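You operate a simulated robot arm through the tools that you are given. There is no shell and no other tool. Be economical: measure what you need, move in short steps, check, and stop when the job is done.

The job below is to be done with a simulated two-armed robot. You get a single attempt, and the scene is never put back.

Task
Move the green seal to the blue tray, shut the seal case and carry the tray to the wooden slats.
Fine: hold the case where it stands while you slide its lid; carry the tray in both hands.

Only the result counts: the job must be done as asked and must still hold three seconds after the hand-in. Knocking over, shifting, dropping, spilling or breaking anything else fails it. Lids that push on must go on centred and level and be pressed home; caps that screw on are set level and turned clockwise until they are tight.

Robot
Two 7-joint arms with two-finger parallel grippers on one trunk, on a base that drives. Base frame: it is fixed to the floor where the robot stands at the start and does not move with it; the origin is under the middle of the robot, x ahead of it, y to its left, z up; the surface under the hand at the start is at about z = 862. Lengths are in mm, angles in degrees, forces in N, time in s.
The left shoulder is at the start at [70, 134, 1176], the right one opposite. With the tool pointing down near the work surface each hand reaches from about 100 to 640 mm from the robot's upright axis, wherever it stands, measured 20 degrees to its own side. Places, roughly: blue tray [500, 400, 900]; lid of the seal case [500, 100, 900]; wooden slats [500, 1600, 800]. Payload 1.57 kg a hand.
The TCP of each hand is the grasp point between the finger pads, 30 mm short of the fingertips. In the tool frame z runs along the fingers and y along their closing line. The gripper opens to 80 mm. The fingers are 17 mm wide and 12 mm thick; the gripper's body (40 by 82 mm) begins 80 mm behind the TCP.
Orientation is that of the tool frame in the base frame, as a unit quaternion [x, y, z, w]. With the fingers straight down and closing along the base's y, the tool's x points along the base's -x, its y along +y and its z along -z.

Tools
- The arms move only by the tool play_rows. It takes "left_rows", "right_rows" or both (then of equal length, played together; a hand with none holds still); each is text: rows parted by semicolons, each of 7 numbers parted by spaces: the shift along the base's x, y, z in units of 20 mm (1.0 is 20 mm), then the turn, a rotation vector about the base's x, y, z in units of 5 degrees (1.0 is 5 degrees), then the opening, from 0 (shut) to 1 (fully open). In form: tx ty tz rx ry rz grip; .... A call has 1 to 8 rows; each row shifts and turns the commanded pose from where the row before left it. A call with a number of a shift or a turn outside -1 to 1 is refused whole. A row lasts 0.2 s, in which the tool goes at most 50 mm and 8.6 degrees; a call with a longer step from one row to the next is refused whole, and so is a gripper value outside its range. Where a pose cannot be reached the arm comes as near as it can. A force on the tool above 40 N (or 10 N above the force at the start of the call, whichever is more), or a blocked arm, ends the call early, and 0.2 s more pass. Each finger travels about 153 mm/s and halts on what it meets, pressing with about 35 N; the grip force reading is that of the motor and also rises with nothing between the fingers. The clock runs only during rows and for 0.2 s after the last one: add rows that do not move to give the fingers time. It gives the time, the measured TCP pose, the force on the tool (base axes), the opening and the grip force at its end, in the units of the frame above (readings bear some noise), with the torque about the TCP (base axes, N m) and any sound that the robot's microphone picked up.
- Cameras (640 x 400 px; columns grow to the right, rows downward): "scene" is now at [125.6, 43.1, 1403.8]; the picture's right is [0.50, -0.87, 0.00], its down [-0.51, -0.29, -0.81] and it looks along [0.70, 0.40, -0.59] (base axes); focal length 277 px, centre (320, 200). "left" rides on the left gripper at [72, 7, -122] in its tool frame; the picture's right is [-0.09, 1.00, 0.00], its down [-0.84, -0.08, -0.54] and it looks along [-0.54, -0.05, 0.84] (tool axes); focal length 238 px, centre (320, 200). "right" rides on the right gripper at [72, -7, -122] in its tool frame; the picture's right is [0.09, 1.00, 0.00], its down [-0.84, 0.08, -0.54] and it looks along [-0.54, 0.05, 0.84] (tool axes); focal length 238 px, centre (320, 200). There is no depth. A picture from a camera that has moved, and an enlarged one, comes with that camera's place and axes in the base frame and with its lens.
- snapshot(camera): a new picture of that camera. No time passes.
- slide_trunk(by): slides the trunk up (or, below 0, down) by that many mm; the arms and the scene camera ride with it, the base frame stays. It gives what a move gives, with no picture.
- base_move(legs): drives the robot by 1 to 6 legs, each [ahead, left, turn to the left] in mm, mm and degrees, along the robot's own axes; the way and the turn of a leg run together, so that a leg with both is an arc; at most 1500 mm and 180 degrees a leg. The arms and the cameras ride along, it lands a little off, and it stops where it bumps. It gives what a move gives.
- turn_head(pan, tilt): turns the head with the scene camera to pan (to the left, within 86 degrees either way) and tilt (down, from -29 to 69), counted from straight ahead of the robot. It gives what a move gives.
- inspect(camera, box): a new picture of the part [left, top, right, bottom] of that camera's present view, enlarged. No time passes.
- sign_off(): hands the job in; it is judged then, once.

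Go step by step. Nothing tells you exact positions but the pictures and the camera data: compare them with the known pose of the tool, close in by small moves and look again before you grip or let go. The budget is 120 turns and 92 pictures, counting those below and the enlarged ones. Unless the task says otherwise, let go and move clear before handing in, and close with one line.

The tools are called after "Request:" by a JSON object that holds its "method" and its "body". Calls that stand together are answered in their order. play_rows: Moves the arms, as the interface text tells. Its arguments: {"type":"object","properties":{"left_rows":{"type":"string"},"right_rows":{"type":"string"}},"required":[]} The other tools are called the same way: slide_trunk (by) slides the trunk up or down; base_move (legs) drives the base; turn_head (pan, tilt) turns the head that bears the scene camera; snapshot (camera) takes a picture; inspect (camera, box) takes an enlarged picture of a part of a camera's view; sign_off () hands the job in.

At the start:

```text
time: 0.0
left_ee_pos: [415.1, 341.3, 1186.8]
left_orientation: [0.0, 1.0, 0.0, 0.0]
left_wrist_force: [-1.4, 1.0, -1.0]
left_wrist_torque: [0.01, 0.01, -0.01]
left_opening: 80.0
left_grip_force: 0.0
right_ee_pos: [417.8, -39.2, 1126.7]
right_orientation: [0.0, 1.0, 0.0, 0.0]
right_wrist_force: [0.1, 0.0, 0.5]
right_wrist_torque: [0.0, 0.0, -0.02]
right_opening: 80.1
right_grip_force: 0.0
trunk travel left (down, up): [-750.0, 190.0]
robot x, y, heading: [-3.3, 2.9, -0.1]
head pan, tilt: [29.7, 36.3]
```

scene: 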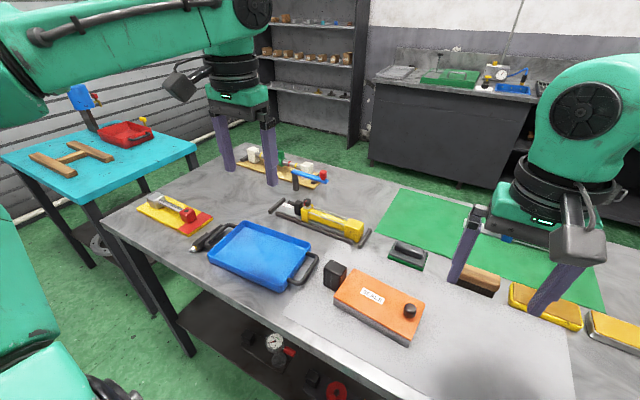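
right: 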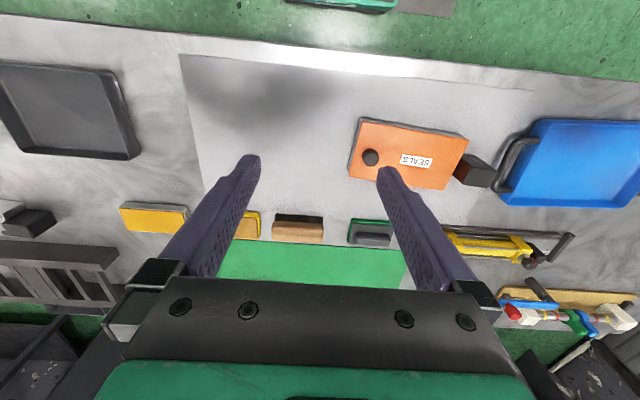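
left: 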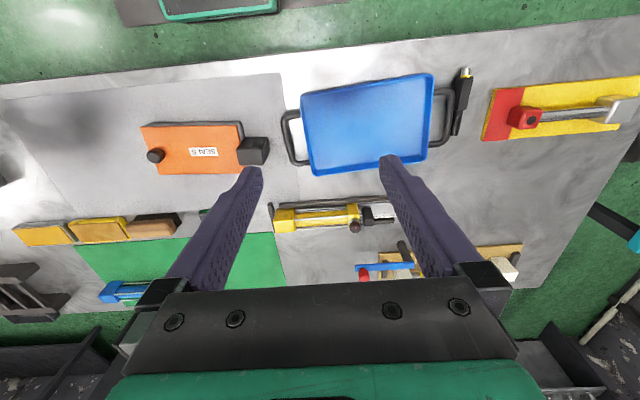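

I see the blue tray, an orange case marked SEALS with a knob, and a green-and-black block nearby. I'll look closer before I move.

Request:
{"method": "inspect", "body": {"camera": "scene", "box": [200, 180, 440, 350]}}

Request:
{"method": "inspect", "body": {"camera": "right", "box": [320, 90, 520, 260]}}

Request:
{"method": "inspect", "body": {"camera": "scene", "box": [0, 60, 220, 220]}}

```text
2.35 times, centred on (320, 265) of scene
camera zoom: at [125.6, 43.1, 1403.8], right [0.5, -0.87, 0.0], down [-0.51, -0.29, -0.81], along [0.7, 0.4, -0.59], focal length 651 px, centre (320, 47)
```

zoom: 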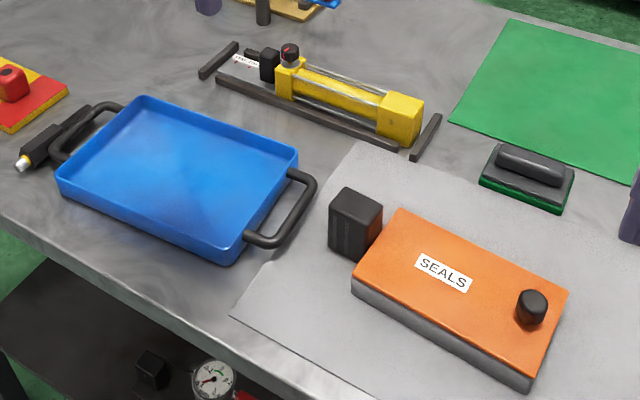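

```text
2.35 times, centred on (420, 175) of right
camera zoom: at [346.5, -45.5, 1247.9], right [-0.09, 1.0, 0.0], down [0.84, 0.08, 0.54], along [0.54, 0.05, -0.84], focal length 561 px, centre (85, 259)
```

zoom: 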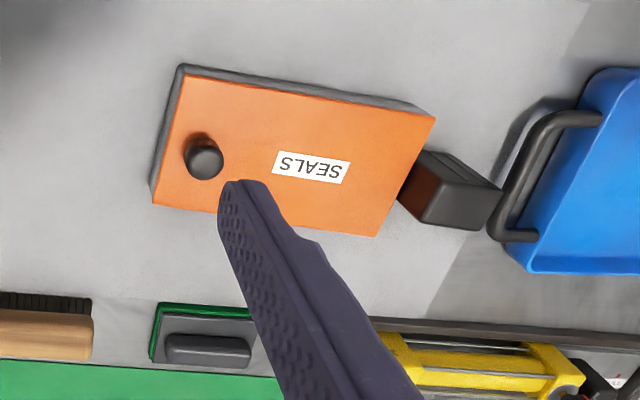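

```text
2.50 times, centred on (110, 140) of scene
camera zoom: at [125.6, 43.1, 1403.8], right [0.5, -0.87, 0.0], down [-0.51, -0.29, -0.81], along [0.7, 0.4, -0.59], focal length 691 px, centre (845, 350)
```

zoom: 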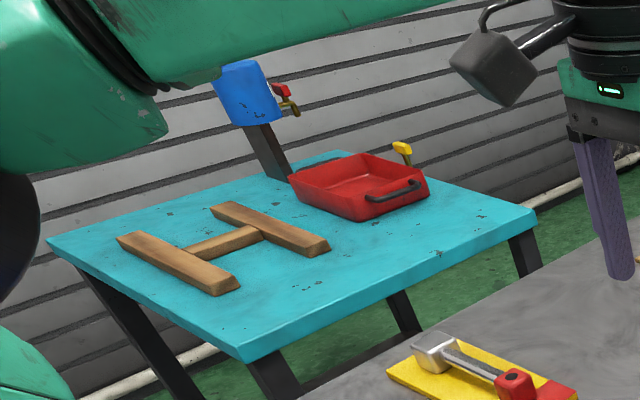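

The knob sits on the lid's -y end and a dark block sits at the case's +y end, which is probably the holding grip. I'll bring both hands over them for a close look and start turning the left hand.

Request:
{"method": "play_rows", "body": {"left_rows": ".5 -.5 -.86 0 0 -1 1;.5 -.5 -.86 0 0 -1 1;.5 -.5 -.86 0 0 -1 1;.5 -.5 -.86 0 0 -1 1;.5 -.5 -.86 0 0 -1 1;.5 -.5 -.86 0 0 -1 1;.5 -.5 -.86 0 0 -1 1;.5 -.5 -.86 0 0 -1 1", "right_rows": ".34 .51 -.6 0 0 0 1;.34 .51 -.6 0 0 0 1;.34 .51 -.6 0 0 0 1;.34 .51 -.6 0 0 0 1;.34 .51 -.6 0 0 0 1;.34 .51 -.6 0 0 0 1;.34 .51 -.6 0 0 0 1;.34 .51 -.6 0 0 0 1"}}

Request:
{"method": "play_rows", "body": {"left_rows": "0 0 0 0 0 -1 1;0 0 0 0 0 -1 1;0 0 0 0 0 -1 1;0 0 0 0 0 -1 1;0 0 0 0 0 -1 1;0 0 0 0 0 -1 1;0 0 0 0 0 -1 1;0 0 0 0 0 -1 1"}}

Request:
{"method": "play_rows", "body": {"left_rows": "0 -.6 0 0 0 -1 1;0 -.6 0 0 0 -1 1;0 0 0 0 0 0 1"}}

Request:
{"method": "snapshot", "body": {"camera": "left"}}

Request:
{"method": "snapshot", "body": {"camera": "right"}}

```text
time: 1.8
left_ee_pos: [496.6, 260.8, 1048.4]
left_orientation: [0.342, 0.94, -0.001, 0.0]
left_wrist_force: [1.4, -0.3, 1.0]
left_wrist_torque: [0.04, 0.02, -0.03]
left_opening: 80.2
left_grip_force: 0.0
right_ee_pos: [473.2, 42.4, 1030.5]
right_orientation: [-0.001, 1.0, 0.0, 0.0]
right_wrist_force: [0.9, -0.3, 0.2]
right_wrist_torque: [-0.02, 0.04, -0.01]
right_opening: 79.8
right_grip_force: 0.1
trunk travel left (down, up): [-750.0, 190.0]
robot x, y, heading: [-0.4, -2.1, -0.2]
head pan, tilt: [29.7, 36.3]
```

```text
time: 3.6
left_ee_pos: [494.6, 261.6, 1048.6]
left_orientation: [0.643, 0.766, 0.0, 0.001]
left_wrist_force: [-0.1, -0.1, 0.1]
left_wrist_torque: [0.02, -0.01, 0.01]
left_opening: 80.2
left_grip_force: 0.0
right_ee_pos: [472.1, 43.4, 1029.8]
right_orientation: [-0.001, 1.0, 0.0, 0.001]
right_wrist_force: [0.2, 0.1, -0.1]
right_wrist_torque: [0.03, -0.02, -0.01]
right_opening: 80.2
right_grip_force: 0.0
trunk travel left (down, up): [-750.0, 190.0]
robot x, y, heading: [-0.1, 1.1, 0.1]
head pan, tilt: [29.7, 36.3]
```

```text
time: 4.4
left_ee_pos: [495.7, 237.3, 1049.7]
left_orientation: [0.707, 0.707, -0.001, 0.002]
left_wrist_force: [0.4, -0.5, 0.1]
left_wrist_torque: [0.0, -0.03, 0.02]
left_opening: 79.7
left_grip_force: 0.1
right_ee_pos: [472.1, 43.4, 1030.5]
right_orientation: [0.001, 1.0, 0.0, 0.0]
right_wrist_force: [0.7, -0.3, -0.6]
right_wrist_torque: [-0.02, -0.04, -0.01]
right_opening: 80.1
right_grip_force: 0.0
trunk travel left (down, up): [-750.0, 190.0]
robot x, y, heading: [1.1, 2.1, 0.1]
head pan, tilt: [29.7, 36.3]
```

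```text
85 pictures are left
camera left: at [501.7, 310.1, 1169.6], right [1.0, -0.09, 0.0], down [-0.08, -0.84, 0.54], along [-0.05, -0.54, -0.84], focal length 238 px, centre (320, 200)
```

left: 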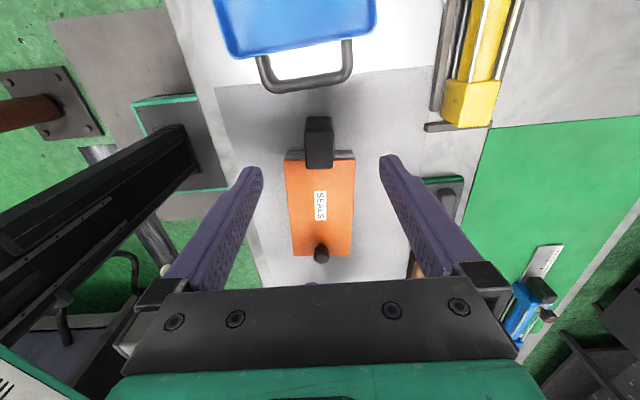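

```text
84 pictures are left
camera right: at [401.0, 35.9, 1151.5], right [-0.09, 1.0, 0.0], down [0.84, 0.08, 0.54], along [0.54, 0.05, -0.84], focal length 238 px, centre (320, 200)
```

right: 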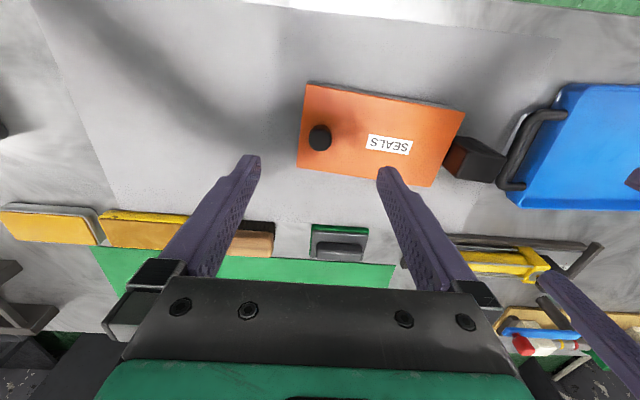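

The hands hover over block and knob. I'll enlarge both to measure them.

Request:
{"method": "inspect", "body": {"camera": "left", "box": [240, 100, 400, 280]}}

Request:
{"method": "inspect", "body": {"camera": "right", "box": [280, 60, 540, 220]}}

Request:
{"method": "inspect", "body": {"camera": "scene", "box": [280, 220, 480, 360]}}

```text
2.22 times, centred on (320, 190) of left
camera zoom: at [501.7, 310.1, 1169.6], right [1.0, -0.09, 0.0], down [-0.08, -0.84, 0.54], along [-0.05, -0.54, -0.84], focal length 530 px, centre (320, 222)
```

zoom: 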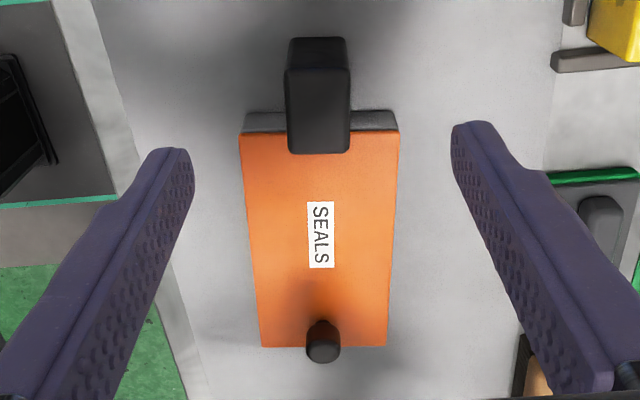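

```text
2.46 times, centred on (410, 140) of right
camera zoom: at [401.0, 35.9, 1151.5], right [-0.09, 1.0, 0.0], down [0.84, 0.08, 0.54], along [0.54, 0.05, -0.84], focal length 587 px, centre (98, 348)
```

zoom: 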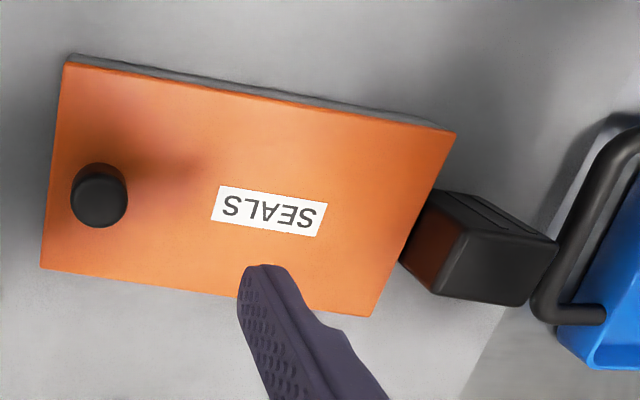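

```text
2.86 times, centred on (380, 290) of scene
camera zoom: at [125.5, 43.5, 1403.8], right [0.5, -0.87, 0.0], down [-0.51, -0.29, -0.81], along [0.7, 0.4, -0.59], focal length 790 px, centre (149, -57)
```

zoom: 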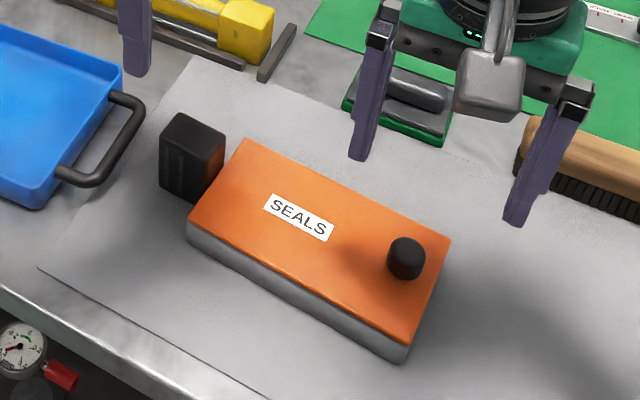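

The block is at about [493, 216] with its top at 923, and the knob at about [480, 43] with its top at 915. The lid's top is at about 890, and the case axis is turned about -4°, so I'll line up and lower both hands partway.

Request:
{"method": "play_rows", "body": {"left_rows": "0 -.5 -.75 0 0 -.85 1;0 -.5 -.75 0 0 0 1;-.14 -.1 -.75 0 0 0 1;0 0 -.75 0 0 0 1;0 0 -.75 0 0 0 1;0 0 -.75 0 0 0 1;0 0 -.75 0 0 0 1;0 0 0 0 0 0 1", "right_rows": ".1 0 -.6 0 0 -.85 1;.1 0 -.6 0 0 0 1;.1 0 -.6 0 0 0 1;.1 0 -.6 0 0 0 1;0 0 -.6 0 0 0 1;0 0 -.6 0 0 0 1;0 0 -.6 0 0 0 1;0 0 0 0 0 0 1"}}

Request:
{"method": "snapshot", "body": {"camera": "left"}}

Request:
{"method": "snapshot", "body": {"camera": "right"}}

```text
time: 6.2
left_ee_pos: [492.7, 215.5, 943.8]
left_orientation: [0.732, 0.681, -0.001, 0.001]
left_wrist_force: [0.3, -0.8, -0.1]
left_wrist_torque: [-0.01, 0.01, 0.02]
left_opening: 79.8
left_grip_force: 0.1
right_ee_pos: [480.4, 44.1, 944.8]
right_orientation: [0.037, 0.999, 0.0, 0.001]
right_wrist_force: [-0.2, 0.1, -0.9]
right_wrist_torque: [-0.03, -0.02, 0.01]
right_opening: 80.1
right_grip_force: 0.1
trunk travel left (down, up): [-750.0, 190.0]
robot x, y, heading: [2.0, -2.5, -0.1]
head pan, tilt: [29.7, 36.3]
```

```text
80 pictures are left
camera left: at [503.6, 287.5, 1064.5], right [0.99, -0.16, 0.0], down [-0.14, -0.83, 0.54], along [-0.09, -0.54, -0.84], focal length 238 px, centre (320, 200)
```

left: 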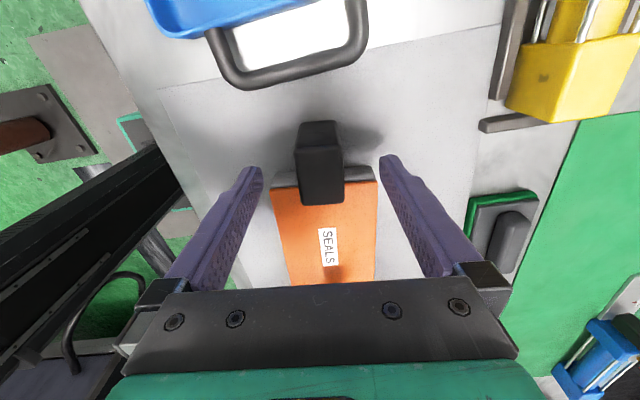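

```text
79 pictures are left
camera right: at [407.9, 41.5, 1067.5], right [-0.02, 1.0, 0.0], down [0.84, 0.01, 0.54], along [0.54, 0.01, -0.84], focal length 238 px, centre (320, 200)
```

right: 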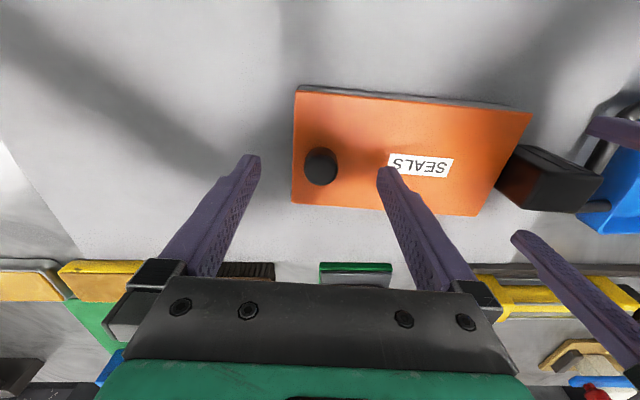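

Both hands look centred. I'll go down to grip height, close both, and check.

Request:
{"method": "play_rows", "body": {"left_rows": "0 0 -.65 0 0 0 1;0 0 -.65 0 0 0 1;0 0 -.65 0 0 0 1;0 0 0 0 0 0 .6;0 0 0 0 0 0 0;0 0 0 0 0 0 0;0 0 0 0 0 0 0", "right_rows": "0 0 -.35 0 0 0 1;0 0 -.35 0 0 0 1;0 0 -.3 0 0 0 1;0 0 0 0 0 0 .6;0 0 0 0 0 0 0;0 0 0 0 0 0 0;0 0 0 0 0 0 0"}}

Request:
{"method": "snapshot", "body": {"camera": "scene"}}

```text
time: 7.8
left_ee_pos: [491.8, 215.1, 904.3]
left_orientation: [0.733, 0.681, 0.0, 0.001]
left_wrist_force: [0.5, -3.0, -0.5]
left_wrist_torque: [-0.04, -0.08, 0.01]
left_opening: 32.0
left_grip_force: 35.1
right_ee_pos: [480.1, 42.6, 925.0]
right_orientation: [0.037, 0.999, 0.0, 0.0]
right_wrist_force: [-0.5, 2.5, 0.0]
right_wrist_torque: [0.0, 0.1, 0.01]
right_opening: 23.1
right_grip_force: 35.4
trunk travel left (down, up): [-750.0, 190.0]
robot x, y, heading: [-1.5, 0.6, -0.1]
head pan, tilt: [29.7, 36.3]
```

```text
78 pictures are left
camera scene: at [126.1, 43.2, 1403.7], right [0.5, -0.87, 0.0], down [-0.51, -0.29, -0.81], along [0.7, 0.4, -0.59], focal length 277 px, centre (320, 200)
```

scene: 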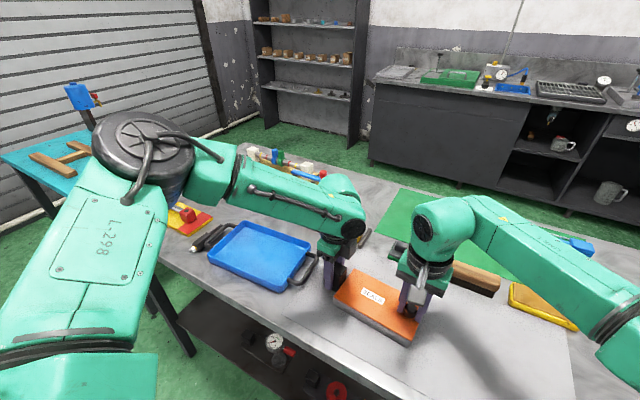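

Both grips are firm. I'll slide the lid along the case axis toward -y, gently at first.

Request:
{"method": "play_rows", "body": {"right_rows": "-.037 -.5 0 0 0 0 0;-.037 -.5 0 0 0 0 0;-.037 -.5 0 0 0 0 0;-.037 -.5 0 0 0 0 0", "left_rows": "0 0 0 0 0 0 0;0 0 0 0 0 0 0;0 0 0 0 0 0 0;0 0 0 0 0 0 0"}}

Request:
{"method": "snapshot", "body": {"camera": "left"}}

```text
time: 8.8
left_ee_pos: [491.4, 215.6, 905.4]
left_orientation: [0.732, 0.681, -0.001, 0.0]
left_wrist_force: [0.1, -5.5, 0.5]
left_wrist_torque: [-0.45, 0.01, 0.03]
left_opening: 31.6
left_grip_force: 34.8
right_ee_pos: [476.6, 1.6, 925.3]
right_orientation: [0.037, 0.999, 0.0, 0.0]
right_wrist_force: [-0.1, 4.1, -0.5]
right_wrist_torque: [0.03, 0.01, 0.02]
right_opening: 22.7
right_grip_force: 35.6
trunk travel left (down, up): [-750.0, 190.0]
robot x, y, heading: [0.4, 0.9, 0.0]
head pan, tilt: [29.7, 36.3]
```

```text
77 pictures are left
camera left: at [503.8, 287.3, 1025.5], right [0.99, -0.16, 0.0], down [-0.14, -0.83, 0.54], along [-0.09, -0.54, -0.84], focal length 238 px, centre (320, 200)
```

left: 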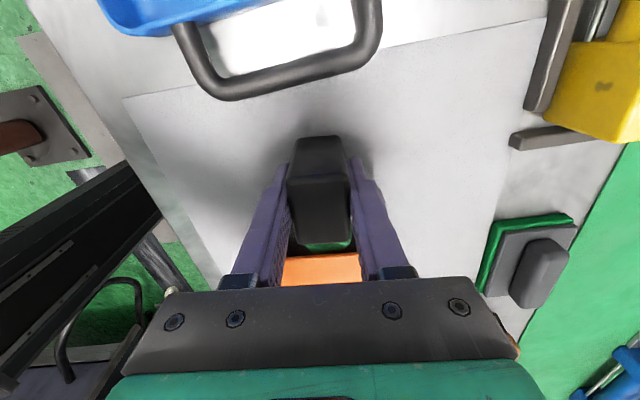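

The lid slides freely and something green shows inside at the block end. I'll slide on another 40 mm and look.

Request:
{"method": "play_rows", "body": {"right_rows": "-.037 -.5 0 0 0 0 0;-.037 -.5 0 0 0 0 0;-.037 -.5 0 0 0 0 0;-.037 -.5 0 0 0 0 0", "left_rows": "0 0 0 0 0 0 0;0 0 0 0 0 0 0;0 0 0 0 0 0 0;0 0 0 0 0 0 0"}}

Request:
{"method": "inspect", "body": {"camera": "scene", "box": [280, 220, 480, 360]}}

Request:
{"method": "inspect", "body": {"camera": "right", "box": [320, 40, 640, 240]}}

```text
time: 9.8
left_ee_pos: [491.6, 213.6, 904.9]
left_orientation: [0.733, 0.681, -0.001, 0.001]
left_wrist_force: [1.1, -4.8, 1.5]
left_wrist_torque: [-1.03, 0.26, 0.19]
left_opening: 32.0
left_grip_force: 34.6
right_ee_pos: [474.2, -38.1, 925.5]
right_orientation: [0.036, 0.999, -0.001, -0.001]
right_wrist_force: [-0.3, 4.8, -3.5]
right_wrist_torque: [-0.01, -0.1, 0.04]
right_opening: 23.0
right_grip_force: 35.2
trunk travel left (down, up): [-750.0, 190.0]
robot x, y, heading: [1.7, -1.6, -0.1]
head pan, tilt: [29.7, 36.3]
```

```text
2.86 times, centred on (380, 290) of scene
camera zoom: at [126.1, 42.6, 1403.8], right [0.5, -0.87, 0.0], down [-0.51, -0.29, -0.81], along [0.7, 0.4, -0.59], focal length 790 px, centre (149, -57)
```

zoom: 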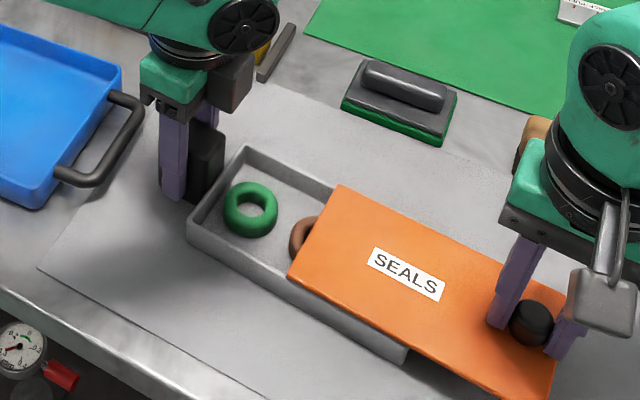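

```text
2.00 times, centred on (480, 140) of right
camera zoom: at [403.1, -39.2, 1047.9], right [-0.02, 1.0, 0.0], down [0.84, 0.02, 0.54], along [0.54, 0.01, -0.84], focal length 477 px, centre (0, 320)
```

zoom: 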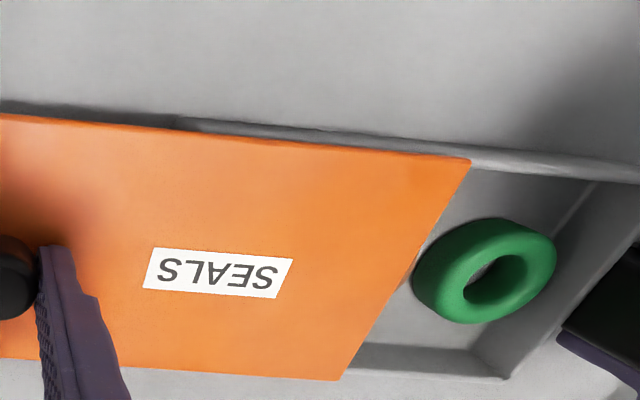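

The green ring seal is fully exposed at about [484, 153]. The right hand keeps holding the lid, so it can't tip, while the left lets go of the block, rises and moves over the ring.

Request:
{"method": "play_rows", "body": {"left_rows": "0 0 0 0 0 0 .5;0 0 0 0 0 0 .7;0 0 1 0 0 0 .7;0 0 1 0 0 0 .7;0 0 1 0 0 0 .7;0 0 1 0 0 0 .7;0 0 1 0 0 0 .7;0 0 .5 0 0 0 .7"}}

Request:
{"method": "play_rows", "body": {"left_rows": "-.1 -.75 0 0 0 0 .65;-.1 -.75 0 0 0 0 .65;-.1 -.75 0 0 0 0 .65;-.1 -.75 0 0 0 0 .65;0 0 0 0 0 0 .65"}}

Request:
{"method": "snapshot", "body": {"camera": "left"}}

Request:
{"method": "inspect", "body": {"camera": "scene", "box": [280, 220, 480, 360]}}

```text
time: 11.6
left_ee_pos: [491.4, 214.3, 1015.6]
left_orientation: [0.733, 0.68, -0.001, -0.001]
left_wrist_force: [-0.3, 0.0, -0.1]
left_wrist_torque: [-0.01, 0.01, 0.01]
left_opening: 56.0
left_grip_force: 0.0
right_ee_pos: [474.7, -37.1, 925.9]
right_orientation: [0.037, 0.999, 0.0, -0.001]
right_wrist_force: [0.4, -0.2, -0.3]
right_wrist_torque: [-0.1, 0.06, 0.04]
right_opening: 23.0
right_grip_force: 34.6
trunk travel left (down, up): [-750.0, 190.0]
robot x, y, heading: [-0.3, -2.3, 0.1]
head pan, tilt: [29.7, 36.3]
```

```text
time: 12.8
left_ee_pos: [483.9, 155.1, 1015.0]
left_orientation: [0.733, 0.68, -0.002, 0.001]
left_wrist_force: [-0.2, -0.2, -0.1]
left_wrist_torque: [0.02, -0.02, -0.02]
left_opening: 52.1
left_grip_force: 0.1
right_ee_pos: [474.1, -37.2, 926.4]
right_orientation: [0.038, 0.999, 0.001, 0.0]
right_wrist_force: [-0.7, 0.4, -0.6]
right_wrist_torque: [-0.18, 0.03, 0.0]
right_opening: 23.1
right_grip_force: 35.3
trunk travel left (down, up): [-750.0, 190.0]
robot x, y, heading: [-1.7, 3.7, 0.2]
head pan, tilt: [29.7, 36.3]
```

```text
74 pictures are left
camera left: at [495.9, 227.4, 1135.5], right [0.99, -0.16, 0.0], down [-0.14, -0.83, 0.54], along [-0.09, -0.54, -0.84], focal length 238 px, centre (320, 200)
```

left: 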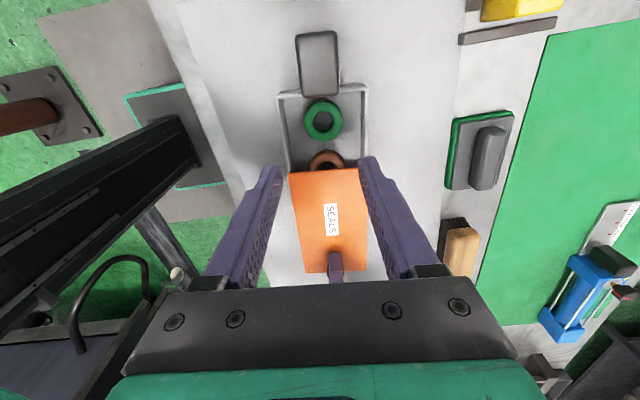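

```text
2.86 times, centred on (380, 290) of scene
camera zoom: at [125.8, 43.1, 1403.8], right [0.5, -0.87, 0.0], down [-0.51, -0.29, -0.81], along [0.7, 0.4, -0.59], focal length 790 px, centre (149, -57)
```

zoom: 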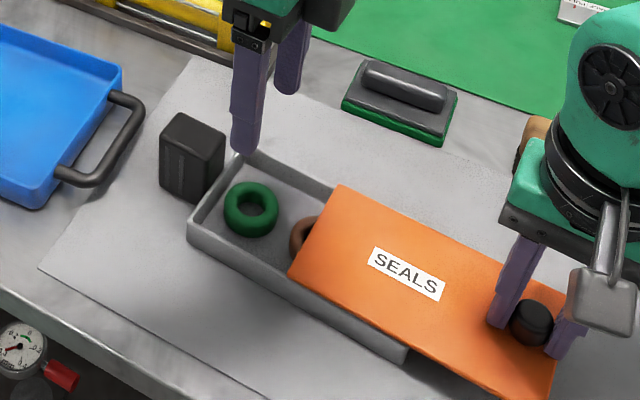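

Request:
{"method": "inspect", "body": {"camera": "left", "box": [260, 20, 400, 180]}}

```text
2.50 times, centred on (330, 100) of left
camera zoom: at [495.9, 227.4, 1135.5], right [0.99, -0.16, 0.0], down [-0.14, -0.83, 0.54], along [-0.09, -0.54, -0.84], focal length 596 px, centre (295, 450)
```

zoom: 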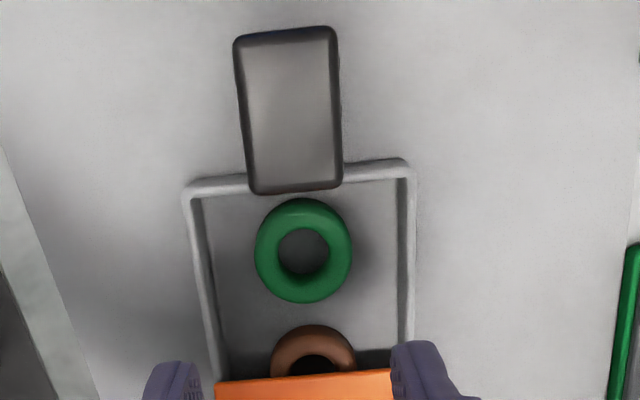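

The ring sits at about [487, 159], 42 mm across, in a case about 80 mm wide inside. I'll centre on it, go halfway down and re-check.

Request:
{"method": "play_rows", "body": {"left_rows": ".18 .2 -.75 0 0 0 .6;0 0 -.75 0 0 0 .6;0 0 -.75 0 0 0 .6;0 0 -.75 0 0 0 .6;0 0 -.75 0 0 0 .6;0 0 0 0 0 0 .6"}}

Request:
{"method": "inspect", "body": {"camera": "left", "box": [240, 60, 400, 260]}}

```text
time: 14.2
left_ee_pos: [485.9, 159.4, 938.9]
left_orientation: [0.733, 0.681, 0.0, 0.001]
left_wrist_force: [-0.5, 0.0, 0.3]
left_wrist_torque: [-0.01, 0.02, -0.01]
left_opening: 48.0
left_grip_force: 0.1
right_ee_pos: [473.6, -36.9, 925.8]
right_orientation: [0.037, 0.999, 0.0, 0.0]
right_wrist_force: [0.0, -0.2, -0.5]
right_wrist_torque: [-0.12, -0.01, -0.01]
right_opening: 23.0
right_grip_force: 35.1
trunk travel left (down, up): [-750.0, 190.0]
robot x, y, heading: [2.8, 2.2, 0.1]
head pan, tilt: [29.7, 36.3]
```

```text
2.00 times, centred on (320, 160) of left
camera zoom: at [499.3, 231.8, 1060.2], right [0.99, -0.16, 0.0], down [-0.14, -0.83, 0.54], along [-0.09, -0.54, -0.84], focal length 477 px, centre (320, 280)
```

zoom: 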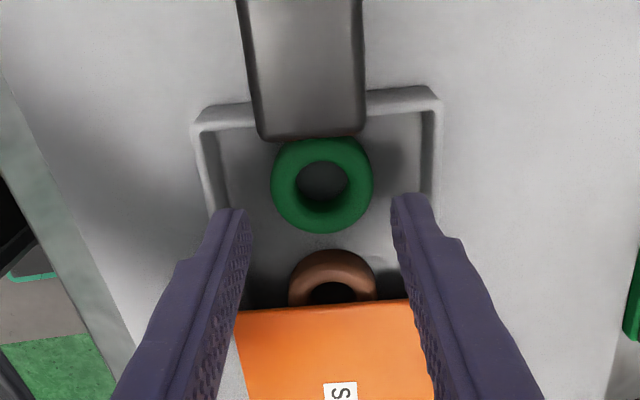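

The fingers are centred on the ring, so I'll lower to just above the floor of the case and close.

Request:
{"method": "play_rows", "body": {"left_rows": "0 0 -.5 0 0 0 .6;0 0 -.5 0 0 0 .6;0 0 -.5 0 0 0 .6;0 0 -.4 0 0 0 .6;0 0 0 0 0 0 .4;0 0 0 0 0 0 .2;0 0 0 0 0 0 0;0 0 0 0 0 0 0"}}

Request:
{"method": "snapshot", "body": {"camera": "left"}}

```text
time: 16.0
left_ee_pos: [487.1, 159.3, 902.5]
left_orientation: [0.732, 0.681, 0.0, 0.001]
left_wrist_force: [0.1, 0.7, 3.4]
left_wrist_torque: [-0.02, -0.01, 0.01]
left_opening: 39.6
left_grip_force: 34.8
right_ee_pos: [474.1, -36.1, 926.5]
right_orientation: [0.036, 0.999, -0.001, 0.0]
right_wrist_force: [0.0, 1.1, -0.1]
right_wrist_torque: [-0.15, 0.02, -0.01]
right_opening: 22.8
right_grip_force: 34.8
trunk travel left (down, up): [-750.0, 190.0]
robot x, y, heading: [0.6, -0.1, -0.1]
head pan, tilt: [29.7, 36.3]
```

```text
70 pictures are left
camera left: at [499.1, 231.6, 1023.0], right [0.99, -0.16, 0.0], down [-0.14, -0.83, 0.54], along [-0.09, -0.54, -0.84], focal length 238 px, centre (320, 200)
```

left: 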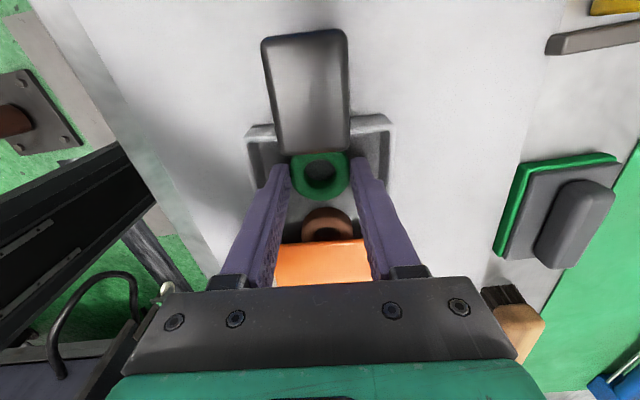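

I have the seal. I'll lift it clear of the block and carry it toward the tray.

Request:
{"method": "play_rows", "body": {"left_rows": "0 0 .5 0 0 0 0;0 0 1 0 0 0 0;0 0 1 0 0 0 0;0 0 1 0 0 0 0;0 0 1 0 0 0 0;0 0 1 0 0 0 0;0 0 .5 0 0 0 0"}}

Request:
{"method": "play_rows", "body": {"left_rows": "0 1 0 0 0 0 0;0 1 0 0 0 0 0;0 1 0 0 0 0 0;0 1 0 0 0 0 0;0 1 0 0 0 0 0;0 1 0 0 0 0 0;0 1 0 0 0 0 0;0 1 0 0 0 0 0"}}

Request:
{"method": "snapshot", "body": {"camera": "left"}}

Request:
{"method": "snapshot", "body": {"camera": "scene"}}

```text
time: 17.6
left_ee_pos: [487.1, 159.8, 1021.8]
left_orientation: [0.733, 0.68, -0.001, 0.0]
left_wrist_force: [-0.1, -0.1, 0.2]
left_wrist_torque: [0.0, 0.01, 0.02]
left_opening: 39.6
left_grip_force: 35.0
right_ee_pos: [472.9, -37.0, 927.0]
right_orientation: [0.037, 0.999, 0.0, 0.0]
right_wrist_force: [-1.6, 0.5, -0.3]
right_wrist_torque: [-0.12, 0.0, 0.06]
right_opening: 23.1
right_grip_force: 34.8
trunk travel left (down, up): [-750.0, 190.0]
robot x, y, heading: [1.8, 0.2, 0.2]
head pan, tilt: [29.7, 36.3]
```

```text
time: 19.4
left_ee_pos: [487.5, 320.2, 1022.2]
left_orientation: [0.732, 0.681, -0.001, 0.001]
left_wrist_force: [1.0, -0.3, -0.3]
left_wrist_torque: [0.0, 0.01, 0.0]
left_opening: 39.5
left_grip_force: 35.3
right_ee_pos: [472.8, -36.9, 926.0]
right_orientation: [0.038, 0.999, -0.001, 0.0]
right_wrist_force: [-0.5, 0.1, 0.0]
right_wrist_torque: [-0.15, 0.0, -0.01]
right_opening: 23.2
right_grip_force: 35.0
trunk travel left (down, up): [-750.0, 190.0]
robot x, y, heading: [-3.4, 0.8, -0.1]
head pan, tilt: [29.7, 36.3]
```

```text
69 pictures are left
camera left: at [499.7, 392.9, 1142.7], right [0.99, -0.16, 0.0], down [-0.14, -0.83, 0.54], along [-0.09, -0.54, -0.84], focal length 238 px, centre (320, 200)
```

left: 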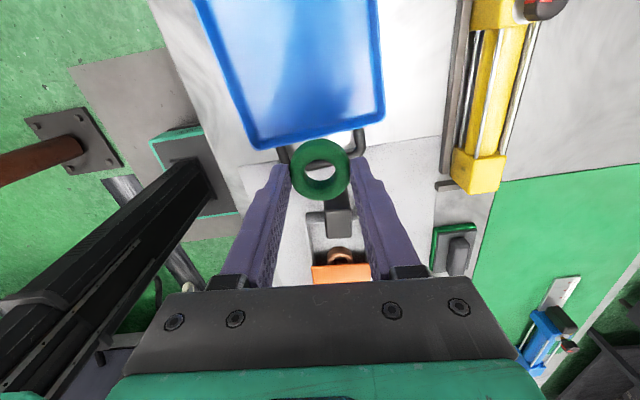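

```text
68 pictures are left
camera scene: at [125.8, 43.8, 1403.8], right [0.5, -0.87, 0.0], down [-0.51, -0.29, -0.81], along [0.7, 0.4, -0.59], focal length 277 px, centre (320, 200)
```

scene: 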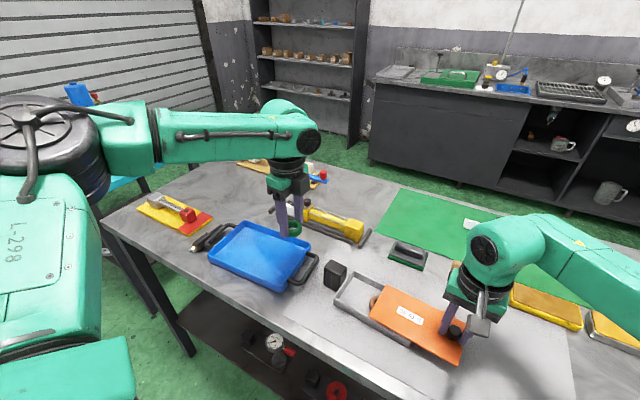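

The seal hangs just short of the tray, whose -y rim is at y≈316. I'll go 75 mm further and lower partway.

Request:
{"method": "play_rows", "body": {"left_rows": "-.05 .94 0 0 0 0 0;-.05 .94 0 0 0 0 0;-.05 .94 0 0 0 0 0;-.05 .94 -.6 0 0 0 0;0 0 -1 0 0 0 0;0 0 -1 0 0 0 0;0 0 -1 0 0 0 0;0 0 -.6 0 0 0 0"}}

Request:
{"method": "snapshot", "body": {"camera": "left"}}

Request:
{"method": "inspect", "body": {"camera": "scene", "box": [190, 180, 350, 300]}}

```text
time: 21.2
left_ee_pos: [482.6, 395.4, 937.0]
left_orientation: [0.733, 0.68, 0.0, 0.0]
left_wrist_force: [0.6, 0.6, -0.4]
left_wrist_torque: [0.03, -0.02, -0.04]
left_opening: 39.5
left_grip_force: 34.8
right_ee_pos: [474.3, -37.4, 926.8]
right_orientation: [0.038, 0.999, 0.0, 0.0]
right_wrist_force: [-0.2, 0.5, -0.1]
right_wrist_torque: [-0.14, 0.01, 0.0]
right_opening: 23.0
right_grip_force: 34.7
trunk travel left (down, up): [-750.0, 190.0]
robot x, y, heading: [4.3, 0.0, 0.1]
head pan, tilt: [29.7, 36.3]
```

```text
67 pictures are left
camera left: at [495.4, 467.3, 1058.2], right [0.99, -0.16, 0.0], down [-0.14, -0.83, 0.54], along [-0.09, -0.53, -0.84], focal length 238 px, centre (320, 200)
```

left: 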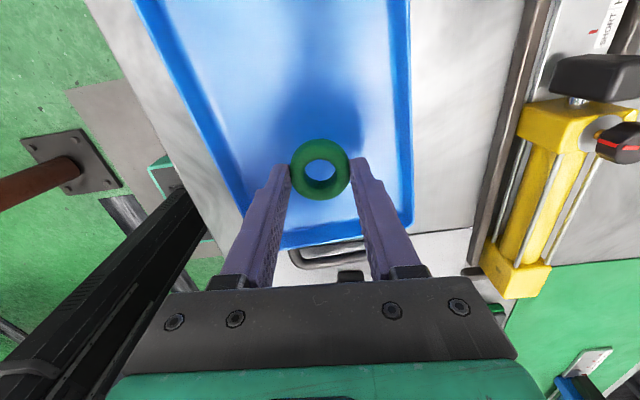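

```text
3.33 times, centred on (270, 240) of scene
camera zoom: at [126.0, 43.2, 1403.8], right [0.5, -0.87, 0.0], down [-0.51, -0.29, -0.81], along [0.7, 0.4, -0.59], focal length 922 px, centre (487, 67)
```

zoom: 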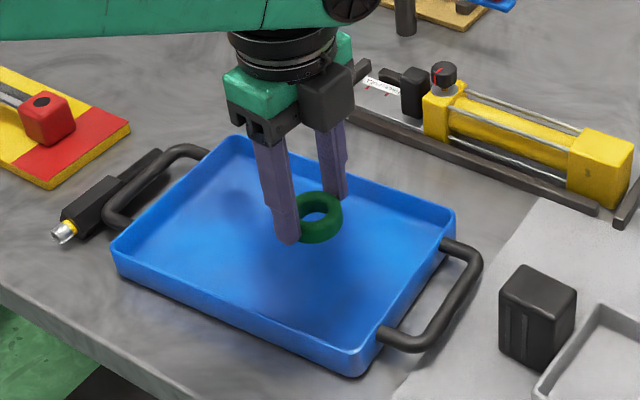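

The ring is well inside the tray. I'll lower close to the floor, then ease down.

Request:
{"method": "play_rows", "body": {"left_rows": "0 0 -.5 0 0 0 0;0 0 -.5 0 0 0 0;0 0 -.3 0 0 0 0;0 0 -.15 0 0 0 0;0 0 0 0 0 0 0"}}

Request:
{"method": "inspect", "body": {"camera": "scene", "box": [190, 180, 350, 300]}}

```text
time: 22.4
left_ee_pos: [483.5, 394.9, 909.0]
left_orientation: [0.733, 0.681, -0.001, 0.0]
left_wrist_force: [0.8, -0.3, -0.4]
left_wrist_torque: [0.02, -0.02, 0.03]
left_opening: 39.8
left_grip_force: 35.2
right_ee_pos: [473.7, -37.9, 926.4]
right_orientation: [0.038, 0.999, 0.0, 0.0]
right_wrist_force: [-0.1, 0.1, -0.3]
right_wrist_torque: [-0.12, 0.02, -0.01]
right_opening: 22.9
right_grip_force: 35.5
trunk travel left (down, up): [-750.0, 190.0]
robot x, y, heading: [-2.5, 3.1, -0.0]
head pan, tilt: [29.7, 36.3]
```

```text
3.33 times, centred on (270, 240) of scene
camera zoom: at [125.9, 43.1, 1403.8], right [0.5, -0.87, 0.0], down [-0.51, -0.29, -0.81], along [0.7, 0.4, -0.59], focal length 922 px, centre (487, 67)
```

zoom: 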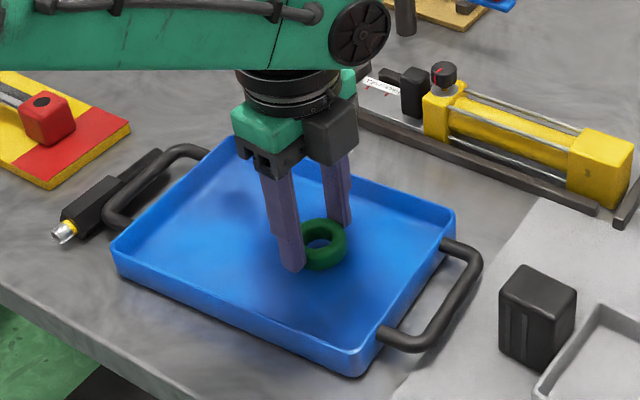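

Request:
{"method": "play_rows", "body": {"left_rows": "0 0 -.1 0 0 0 0;0 0 -.1 0 0 0 0;0 0 0 0 0 0 0"}}

```text
time: 23.2
left_ee_pos: [483.0, 395.4, 905.5]
left_orientation: [0.733, 0.681, -0.001, 0.001]
left_wrist_force: [-0.5, -0.1, -1.0]
left_wrist_torque: [0.0, -0.01, 0.03]
left_opening: 39.8
left_grip_force: 35.0
right_ee_pos: [475.5, -37.7, 926.0]
right_orientation: [0.038, 0.999, 0.0, 0.0]
right_wrist_force: [0.4, 0.8, -0.1]
right_wrist_torque: [-0.11, 0.01, -0.03]
right_opening: 23.2
right_grip_force: 35.0
trunk travel left (down, up): [-750.0, 190.0]
robot x, y, heading: [-1.2, -1.8, 0.2]
head pan, tilt: [29.7, 36.3]
```

No floor contact yet, so I'll ease down a little more.

Request:
{"method": "play_rows", "body": {"left_rows": "0 0 -.1 0 0 0 0;0 0 -.1 0 0 0 0;0 0 0 0 0 0 0"}}

```text
time: 24.0
left_ee_pos: [482.9, 394.6, 901.4]
left_orientation: [0.733, 0.68, 0.001, 0.0]
left_wrist_force: [-0.4, 0.8, 1.6]
left_wrist_torque: [0.02, 0.02, 0.01]
left_opening: 39.7
left_grip_force: 35.2
right_ee_pos: [474.1, -37.6, 927.0]
right_orientation: [0.037, 0.999, 0.0, 0.0]
right_wrist_force: [0.5, -0.3, -0.6]
right_wrist_torque: [-0.15, 0.03, -0.05]
right_opening: 23.1
right_grip_force: 35.3
trunk travel left (down, up): [-750.0, 190.0]
robot x, y, heading: [-1.7, -0.0, 0.1]
head pan, tilt: [29.7, 36.3]
```

Contact is starting, so I'll release, rise, and go back over the block.

Request:
{"method": "play_rows", "body": {"left_rows": "0 0 0 0 0 0 .3;0 0 0 0 0 0 .7;0 0 0 0 0 0 .7;0 0 .5 0 0 0 .7;0 0 1 0 0 0 .7;0 0 1 0 0 0 .7;0 0 1 0 0 0 .7;0 0 1 0 0 0 .7"}}

Request:
{"method": "play_rows", "body": {"left_rows": "0 -1 1 0 0 0 .8;0 -1 .4 0 0 0 .9;0 -1 0 0 0 0 1;0 -1 0 0 0 0 1;.1 -1 0 0 0 0 1;.1 -1 0 0 0 0 1;.1 -1 0 0 0 0 1;.1 -1 0 0 0 0 1"}}

Request:
{"method": "inspect", "body": {"camera": "scene", "box": [190, 180, 350, 300]}}

Request:
{"method": "snapshot", "body": {"camera": "left"}}

```text
time: 25.8
left_ee_pos: [483.9, 394.7, 990.5]
left_orientation: [0.733, 0.681, 0.0, 0.0]
left_wrist_force: [-0.1, -0.3, -0.5]
left_wrist_torque: [0.01, 0.02, 0.0]
left_opening: 56.1
left_grip_force: 0.1
right_ee_pos: [474.2, -37.6, 924.9]
right_orientation: [0.037, 0.999, 0.0, 0.0]
right_wrist_force: [0.4, -1.0, -0.3]
right_wrist_torque: [-0.06, -0.01, 0.02]
right_opening: 23.0
right_grip_force: 34.9
trunk travel left (down, up): [-750.0, 190.0]
robot x, y, heading: [2.7, 0.1, -0.1]
head pan, tilt: [29.7, 36.3]
```

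```text
time: 27.6
left_ee_pos: [491.8, 233.7, 1017.9]
left_orientation: [0.732, 0.681, 0.0, -0.001]
left_wrist_force: [-0.3, 0.3, 1.1]
left_wrist_torque: [0.0, 0.0, 0.01]
left_opening: 80.0
left_grip_force: 0.0
right_ee_pos: [474.1, -38.8, 925.6]
right_orientation: [0.036, 0.999, 0.001, -0.001]
right_wrist_force: [-0.2, -1.5, 0.7]
right_wrist_torque: [-0.07, -0.03, 0.0]
right_opening: 23.2
right_grip_force: 35.0
trunk travel left (down, up): [-750.0, 190.0]
robot x, y, heading: [0.3, 0.5, -0.1]
head pan, tilt: [29.7, 36.3]
```

```text
3.33 times, centred on (270, 240) of scene
camera zoom: at [126.2, 42.3, 1403.8], right [0.5, -0.87, 0.0], down [-0.51, -0.29, -0.81], along [0.7, 0.4, -0.59], focal length 922 px, centre (487, 67)
```

zoom: 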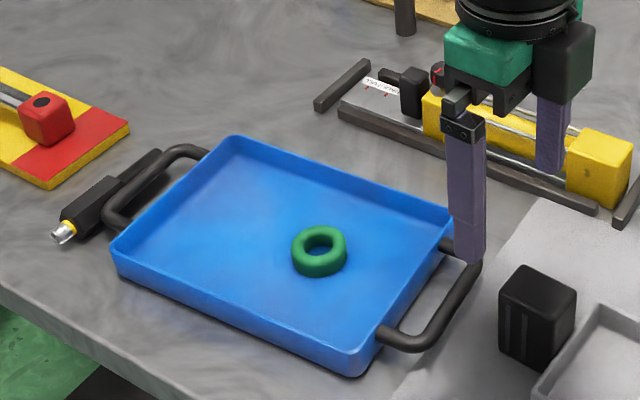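

```text
63 pictures are left
camera left: at [504.0, 305.6, 1139.3], right [0.99, -0.16, 0.0], down [-0.14, -0.83, 0.54], along [-0.09, -0.53, -0.84], focal length 238 px, centre (320, 200)
```

left: 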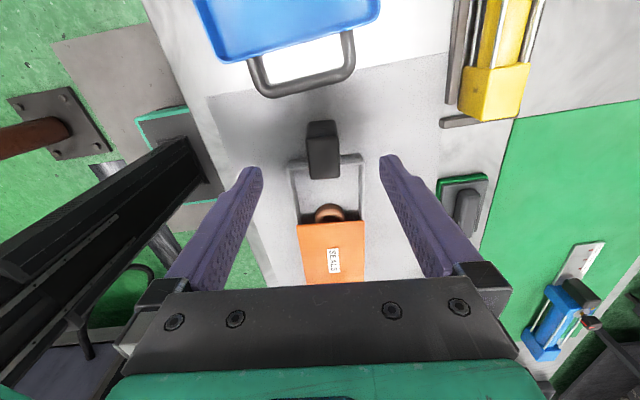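

The seal lies flat in the tray. Now I'll re-grip the block.

Request:
{"method": "play_rows", "body": {"left_rows": "0 -.46 -.8 0 0 0 1;0 -.46 -.8 0 0 0 1;0 0 -.8 0 0 0 1;0 0 -.8 0 0 0 1;0 0 -.8 0 0 0 1;0 0 -.8 0 0 0 1;0 0 -.8 0 0 0 1;0 0 0 0 0 0 1"}}

Request:
{"method": "play_rows", "body": {"left_rows": "0 0 0 0 0 0 .6;0 0 0 0 0 0 .2;0 0 0 0 0 0 0;0 0 0 0 0 0 0"}}

```text
time: 29.4
left_ee_pos: [491.6, 216.0, 907.2]
left_orientation: [0.733, 0.681, 0.0, 0.0]
left_wrist_force: [-0.9, -1.0, -0.6]
left_wrist_torque: [-0.01, -0.03, 0.0]
left_opening: 80.1
left_grip_force: 0.1
right_ee_pos: [474.0, -37.4, 926.1]
right_orientation: [0.038, 0.999, 0.0, 0.0]
right_wrist_force: [-0.2, -0.2, -1.0]
right_wrist_torque: [-0.14, 0.02, -0.01]
right_opening: 23.3
right_grip_force: 35.3
trunk travel left (down, up): [-750.0, 190.0]
robot x, y, heading: [-2.2, -0.4, 0.0]
head pan, tilt: [29.7, 36.3]
```

```text
time: 30.4
left_ee_pos: [492.1, 215.9, 907.1]
left_orientation: [0.732, 0.681, -0.001, 0.0]
left_wrist_force: [-0.4, -0.4, 0.0]
left_wrist_torque: [0.13, -0.14, 0.05]
left_opening: 31.6
left_grip_force: 35.1
right_ee_pos: [474.6, -36.0, 926.8]
right_orientation: [0.038, 0.999, 0.0, 0.0]
right_wrist_force: [-0.6, 0.3, 0.5]
right_wrist_torque: [-0.08, 0.12, 0.01]
right_opening: 23.0
right_grip_force: 35.0
trunk travel left (down, up): [-750.0, 190.0]
robot x, y, heading: [-0.7, 1.0, -0.1]
head pan, tilt: [29.7, 36.3]
```

The block is held. I'll slide the lid back by the same 80 mm.

Request:
{"method": "play_rows", "body": {"right_rows": ".037 .5 0 0 0 0 0;.037 .5 0 0 0 0 0;.037 .5 0 0 0 0 0;.037 .5 0 0 0 0 0;.037 .5 0 0 0 0 0;.037 .5 0 0 0 0 0;.037 .5 0 0 0 0 0;.037 .5 0 0 0 0 0", "left_rows": "0 0 0 0 0 0 0;0 0 0 0 0 0 0;0 0 0 0 0 0 0;0 0 0 0 0 0 0;0 0 0 0 0 0 0;0 0 0 0 0 0 0;0 0 0 0 0 0 0;0 0 0 0 0 0 0"}}

Request:
{"method": "inspect", "body": {"camera": "scene", "box": [280, 220, 480, 360]}}

Request:
{"method": "inspect", "body": {"camera": "left", "box": [240, 80, 400, 280]}}

```text
time: 32.2
left_ee_pos: [492.5, 215.2, 907.8]
left_orientation: [0.733, 0.68, -0.001, 0.001]
left_wrist_force: [-0.4, 4.8, -0.3]
left_wrist_torque: [-0.03, -0.04, -0.03]
left_opening: 31.7
left_grip_force: 35.4
right_ee_pos: [480.1, 42.3, 925.9]
right_orientation: [0.037, 0.999, -0.001, 0.0]
right_wrist_force: [-0.6, -3.6, -0.2]
right_wrist_torque: [-0.15, 0.03, 0.04]
right_opening: 22.9
right_grip_force: 35.0
trunk travel left (down, up): [-750.0, 190.0]
robot x, y, heading: [0.9, -0.1, 0.1]
head pan, tilt: [29.7, 36.3]
```

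```text
2.86 times, centred on (380, 290) of scene
camera zoom: at [126.0, 43.8, 1403.7], right [0.5, -0.87, 0.0], down [-0.51, -0.29, -0.81], along [0.7, 0.4, -0.59], focal length 790 px, centre (149, -57)
```

zoom: 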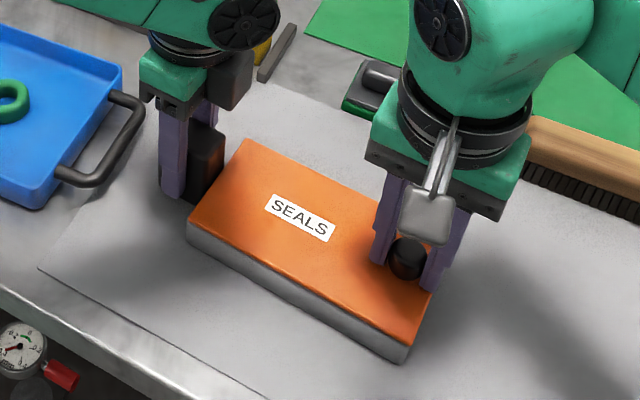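

```text
2.00 times, centred on (320, 180) of left
camera zoom: at [503.9, 288.6, 1027.6], right [0.99, -0.16, 0.0], down [-0.14, -0.83, 0.54], along [-0.09, -0.54, -0.84], focal length 477 px, centre (320, 240)
```

zoom: 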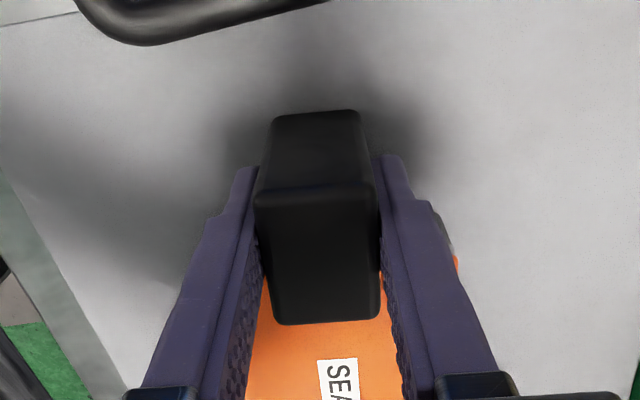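

The lid looks shut. A small extra push will show whether it has reached its stop.

Request:
{"method": "play_rows", "body": {"right_rows": ".007 .1 0 0 0 0 0;.007 .1 0 0 0 0 0;0 0 0 0 0 0 0", "left_rows": "0 0 0 0 0 0 0;0 0 0 0 0 0 0;0 0 0 0 0 0 0"}}

```text
time: 33.0
left_ee_pos: [491.4, 215.9, 907.5]
left_orientation: [0.733, 0.68, 0.0, -0.001]
left_wrist_force: [1.1, 20.9, 0.3]
left_wrist_torque: [-0.54, -0.1, 0.13]
left_opening: 31.9
left_grip_force: 35.0
right_ee_pos: [482.0, 45.7, 925.4]
right_orientation: [0.038, 0.999, -0.002, -0.001]
right_wrist_force: [-2.7, -22.1, -0.6]
right_wrist_torque: [-0.26, 0.1, -0.03]
right_opening: 23.0
right_grip_force: 35.1
trunk travel left (down, up): [-750.0, 190.0]
robot x, y, heading: [5.5, -1.2, 0.1]
head pan, tilt: [29.7, 36.3]
```

It's at the stop (~21 N). I'll take the pressure off, release the knob, then the block, and rise with both hands.

Request:
{"method": "play_rows", "body": {"right_rows": "-.005 -.07 0 0 0 0 0;0 0 0 0 0 0 .2;0 0 0 0 0 0 .8;0 0 0 0 0 0 1;0 0 1 0 0 0 1;0 0 1 0 0 0 1;0 0 1 0 0 0 1;0 0 1 0 0 0 1", "left_rows": "0 0 0 0 0 0 0;0 0 0 0 0 0 0;0 0 0 0 0 0 0;0 0 0 0 0 0 .4;0 0 0 0 0 0 .9;0 0 0 0 0 0 1;0 0 1 0 0 0 1;0 0 1 0 0 0 1"}}

Request:
{"method": "play_rows", "body": {"right_rows": "0 0 1 0 0 0 1;0 0 1 0 0 0 1;0 0 1 0 0 0 1;0 0 1 0 0 0 1;0 0 1 0 0 0 1", "left_rows": "0 0 1 0 0 0 1;0 0 1 0 0 0 1;0 0 1 0 0 0 1;0 0 1 0 0 0 1;0 0 1 0 0 0 1"}}

Request:
{"method": "snapshot", "body": {"camera": "scene"}}

Request:
{"method": "inspect", "body": {"camera": "left", "box": [220, 60, 420, 280]}}

```text
time: 34.8
left_ee_pos: [491.8, 217.6, 947.9]
left_orientation: [0.732, 0.681, -0.001, 0.0]
left_wrist_force: [0.4, 0.4, 0.0]
left_wrist_torque: [-0.02, 0.0, -0.01]
left_opening: 80.1
left_grip_force: 0.0
right_ee_pos: [479.8, 44.3, 1005.7]
right_orientation: [0.037, 0.999, 0.001, 0.0]
right_wrist_force: [0.0, -0.4, -0.3]
right_wrist_torque: [0.0, -0.02, -0.01]
right_opening: 80.1
right_grip_force: 0.1
trunk travel left (down, up): [-750.0, 190.0]
robot x, y, heading: [0.9, 3.8, 0.0]
head pan, tilt: [29.7, 36.3]
```

```text
time: 36.0
left_ee_pos: [490.6, 216.0, 1048.4]
left_orientation: [0.732, 0.681, -0.001, 0.001]
left_wrist_force: [-0.5, -0.6, -0.4]
left_wrist_torque: [0.01, -0.01, -0.01]
left_opening: 80.2
left_grip_force: 0.0
right_ee_pos: [478.0, 45.9, 1105.9]
right_orientation: [0.037, 0.999, 0.0, 0.0]
right_wrist_force: [-0.4, 0.4, -0.5]
right_wrist_torque: [0.01, 0.0, 0.01]
right_opening: 80.0
right_grip_force: 0.1
trunk travel left (down, up): [-750.0, 190.0]
robot x, y, heading: [-3.1, -2.8, 0.1]
head pan, tilt: [29.7, 36.3]
```

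```text
60 pictures are left
camera scene: at [124.6, 43.0, 1403.9], right [0.5, -0.87, 0.0], down [-0.51, -0.29, -0.81], along [0.7, 0.4, -0.59], focal length 277 px, centre (320, 200)
```

scene: 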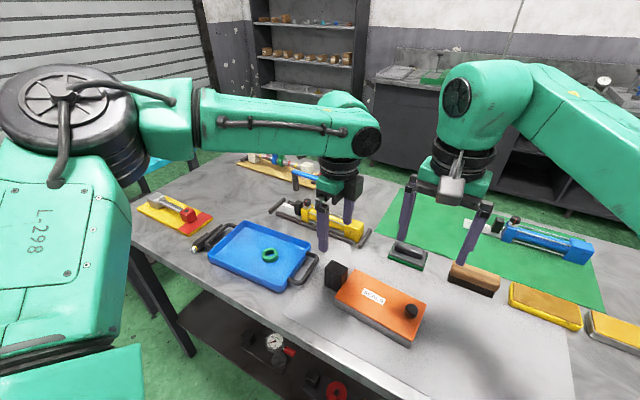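

```text
1.82 times, centred on (320, 170) of left
camera zoom: at [502.5, 287.7, 1168.7], right [0.99, -0.16, 0.0], down [-0.14, -0.83, 0.54], along [-0.09, -0.54, -0.84], focal length 433 px, centre (320, 254)
```

zoom: 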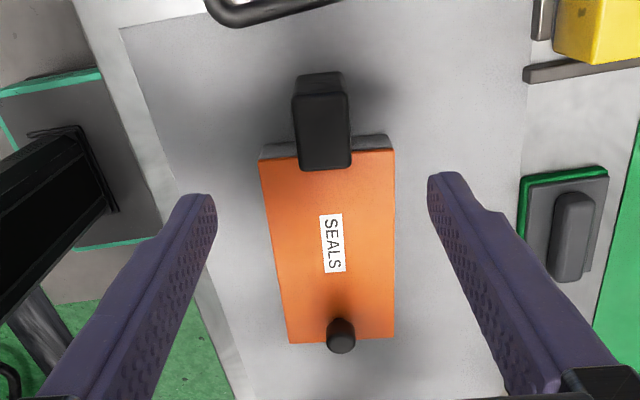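

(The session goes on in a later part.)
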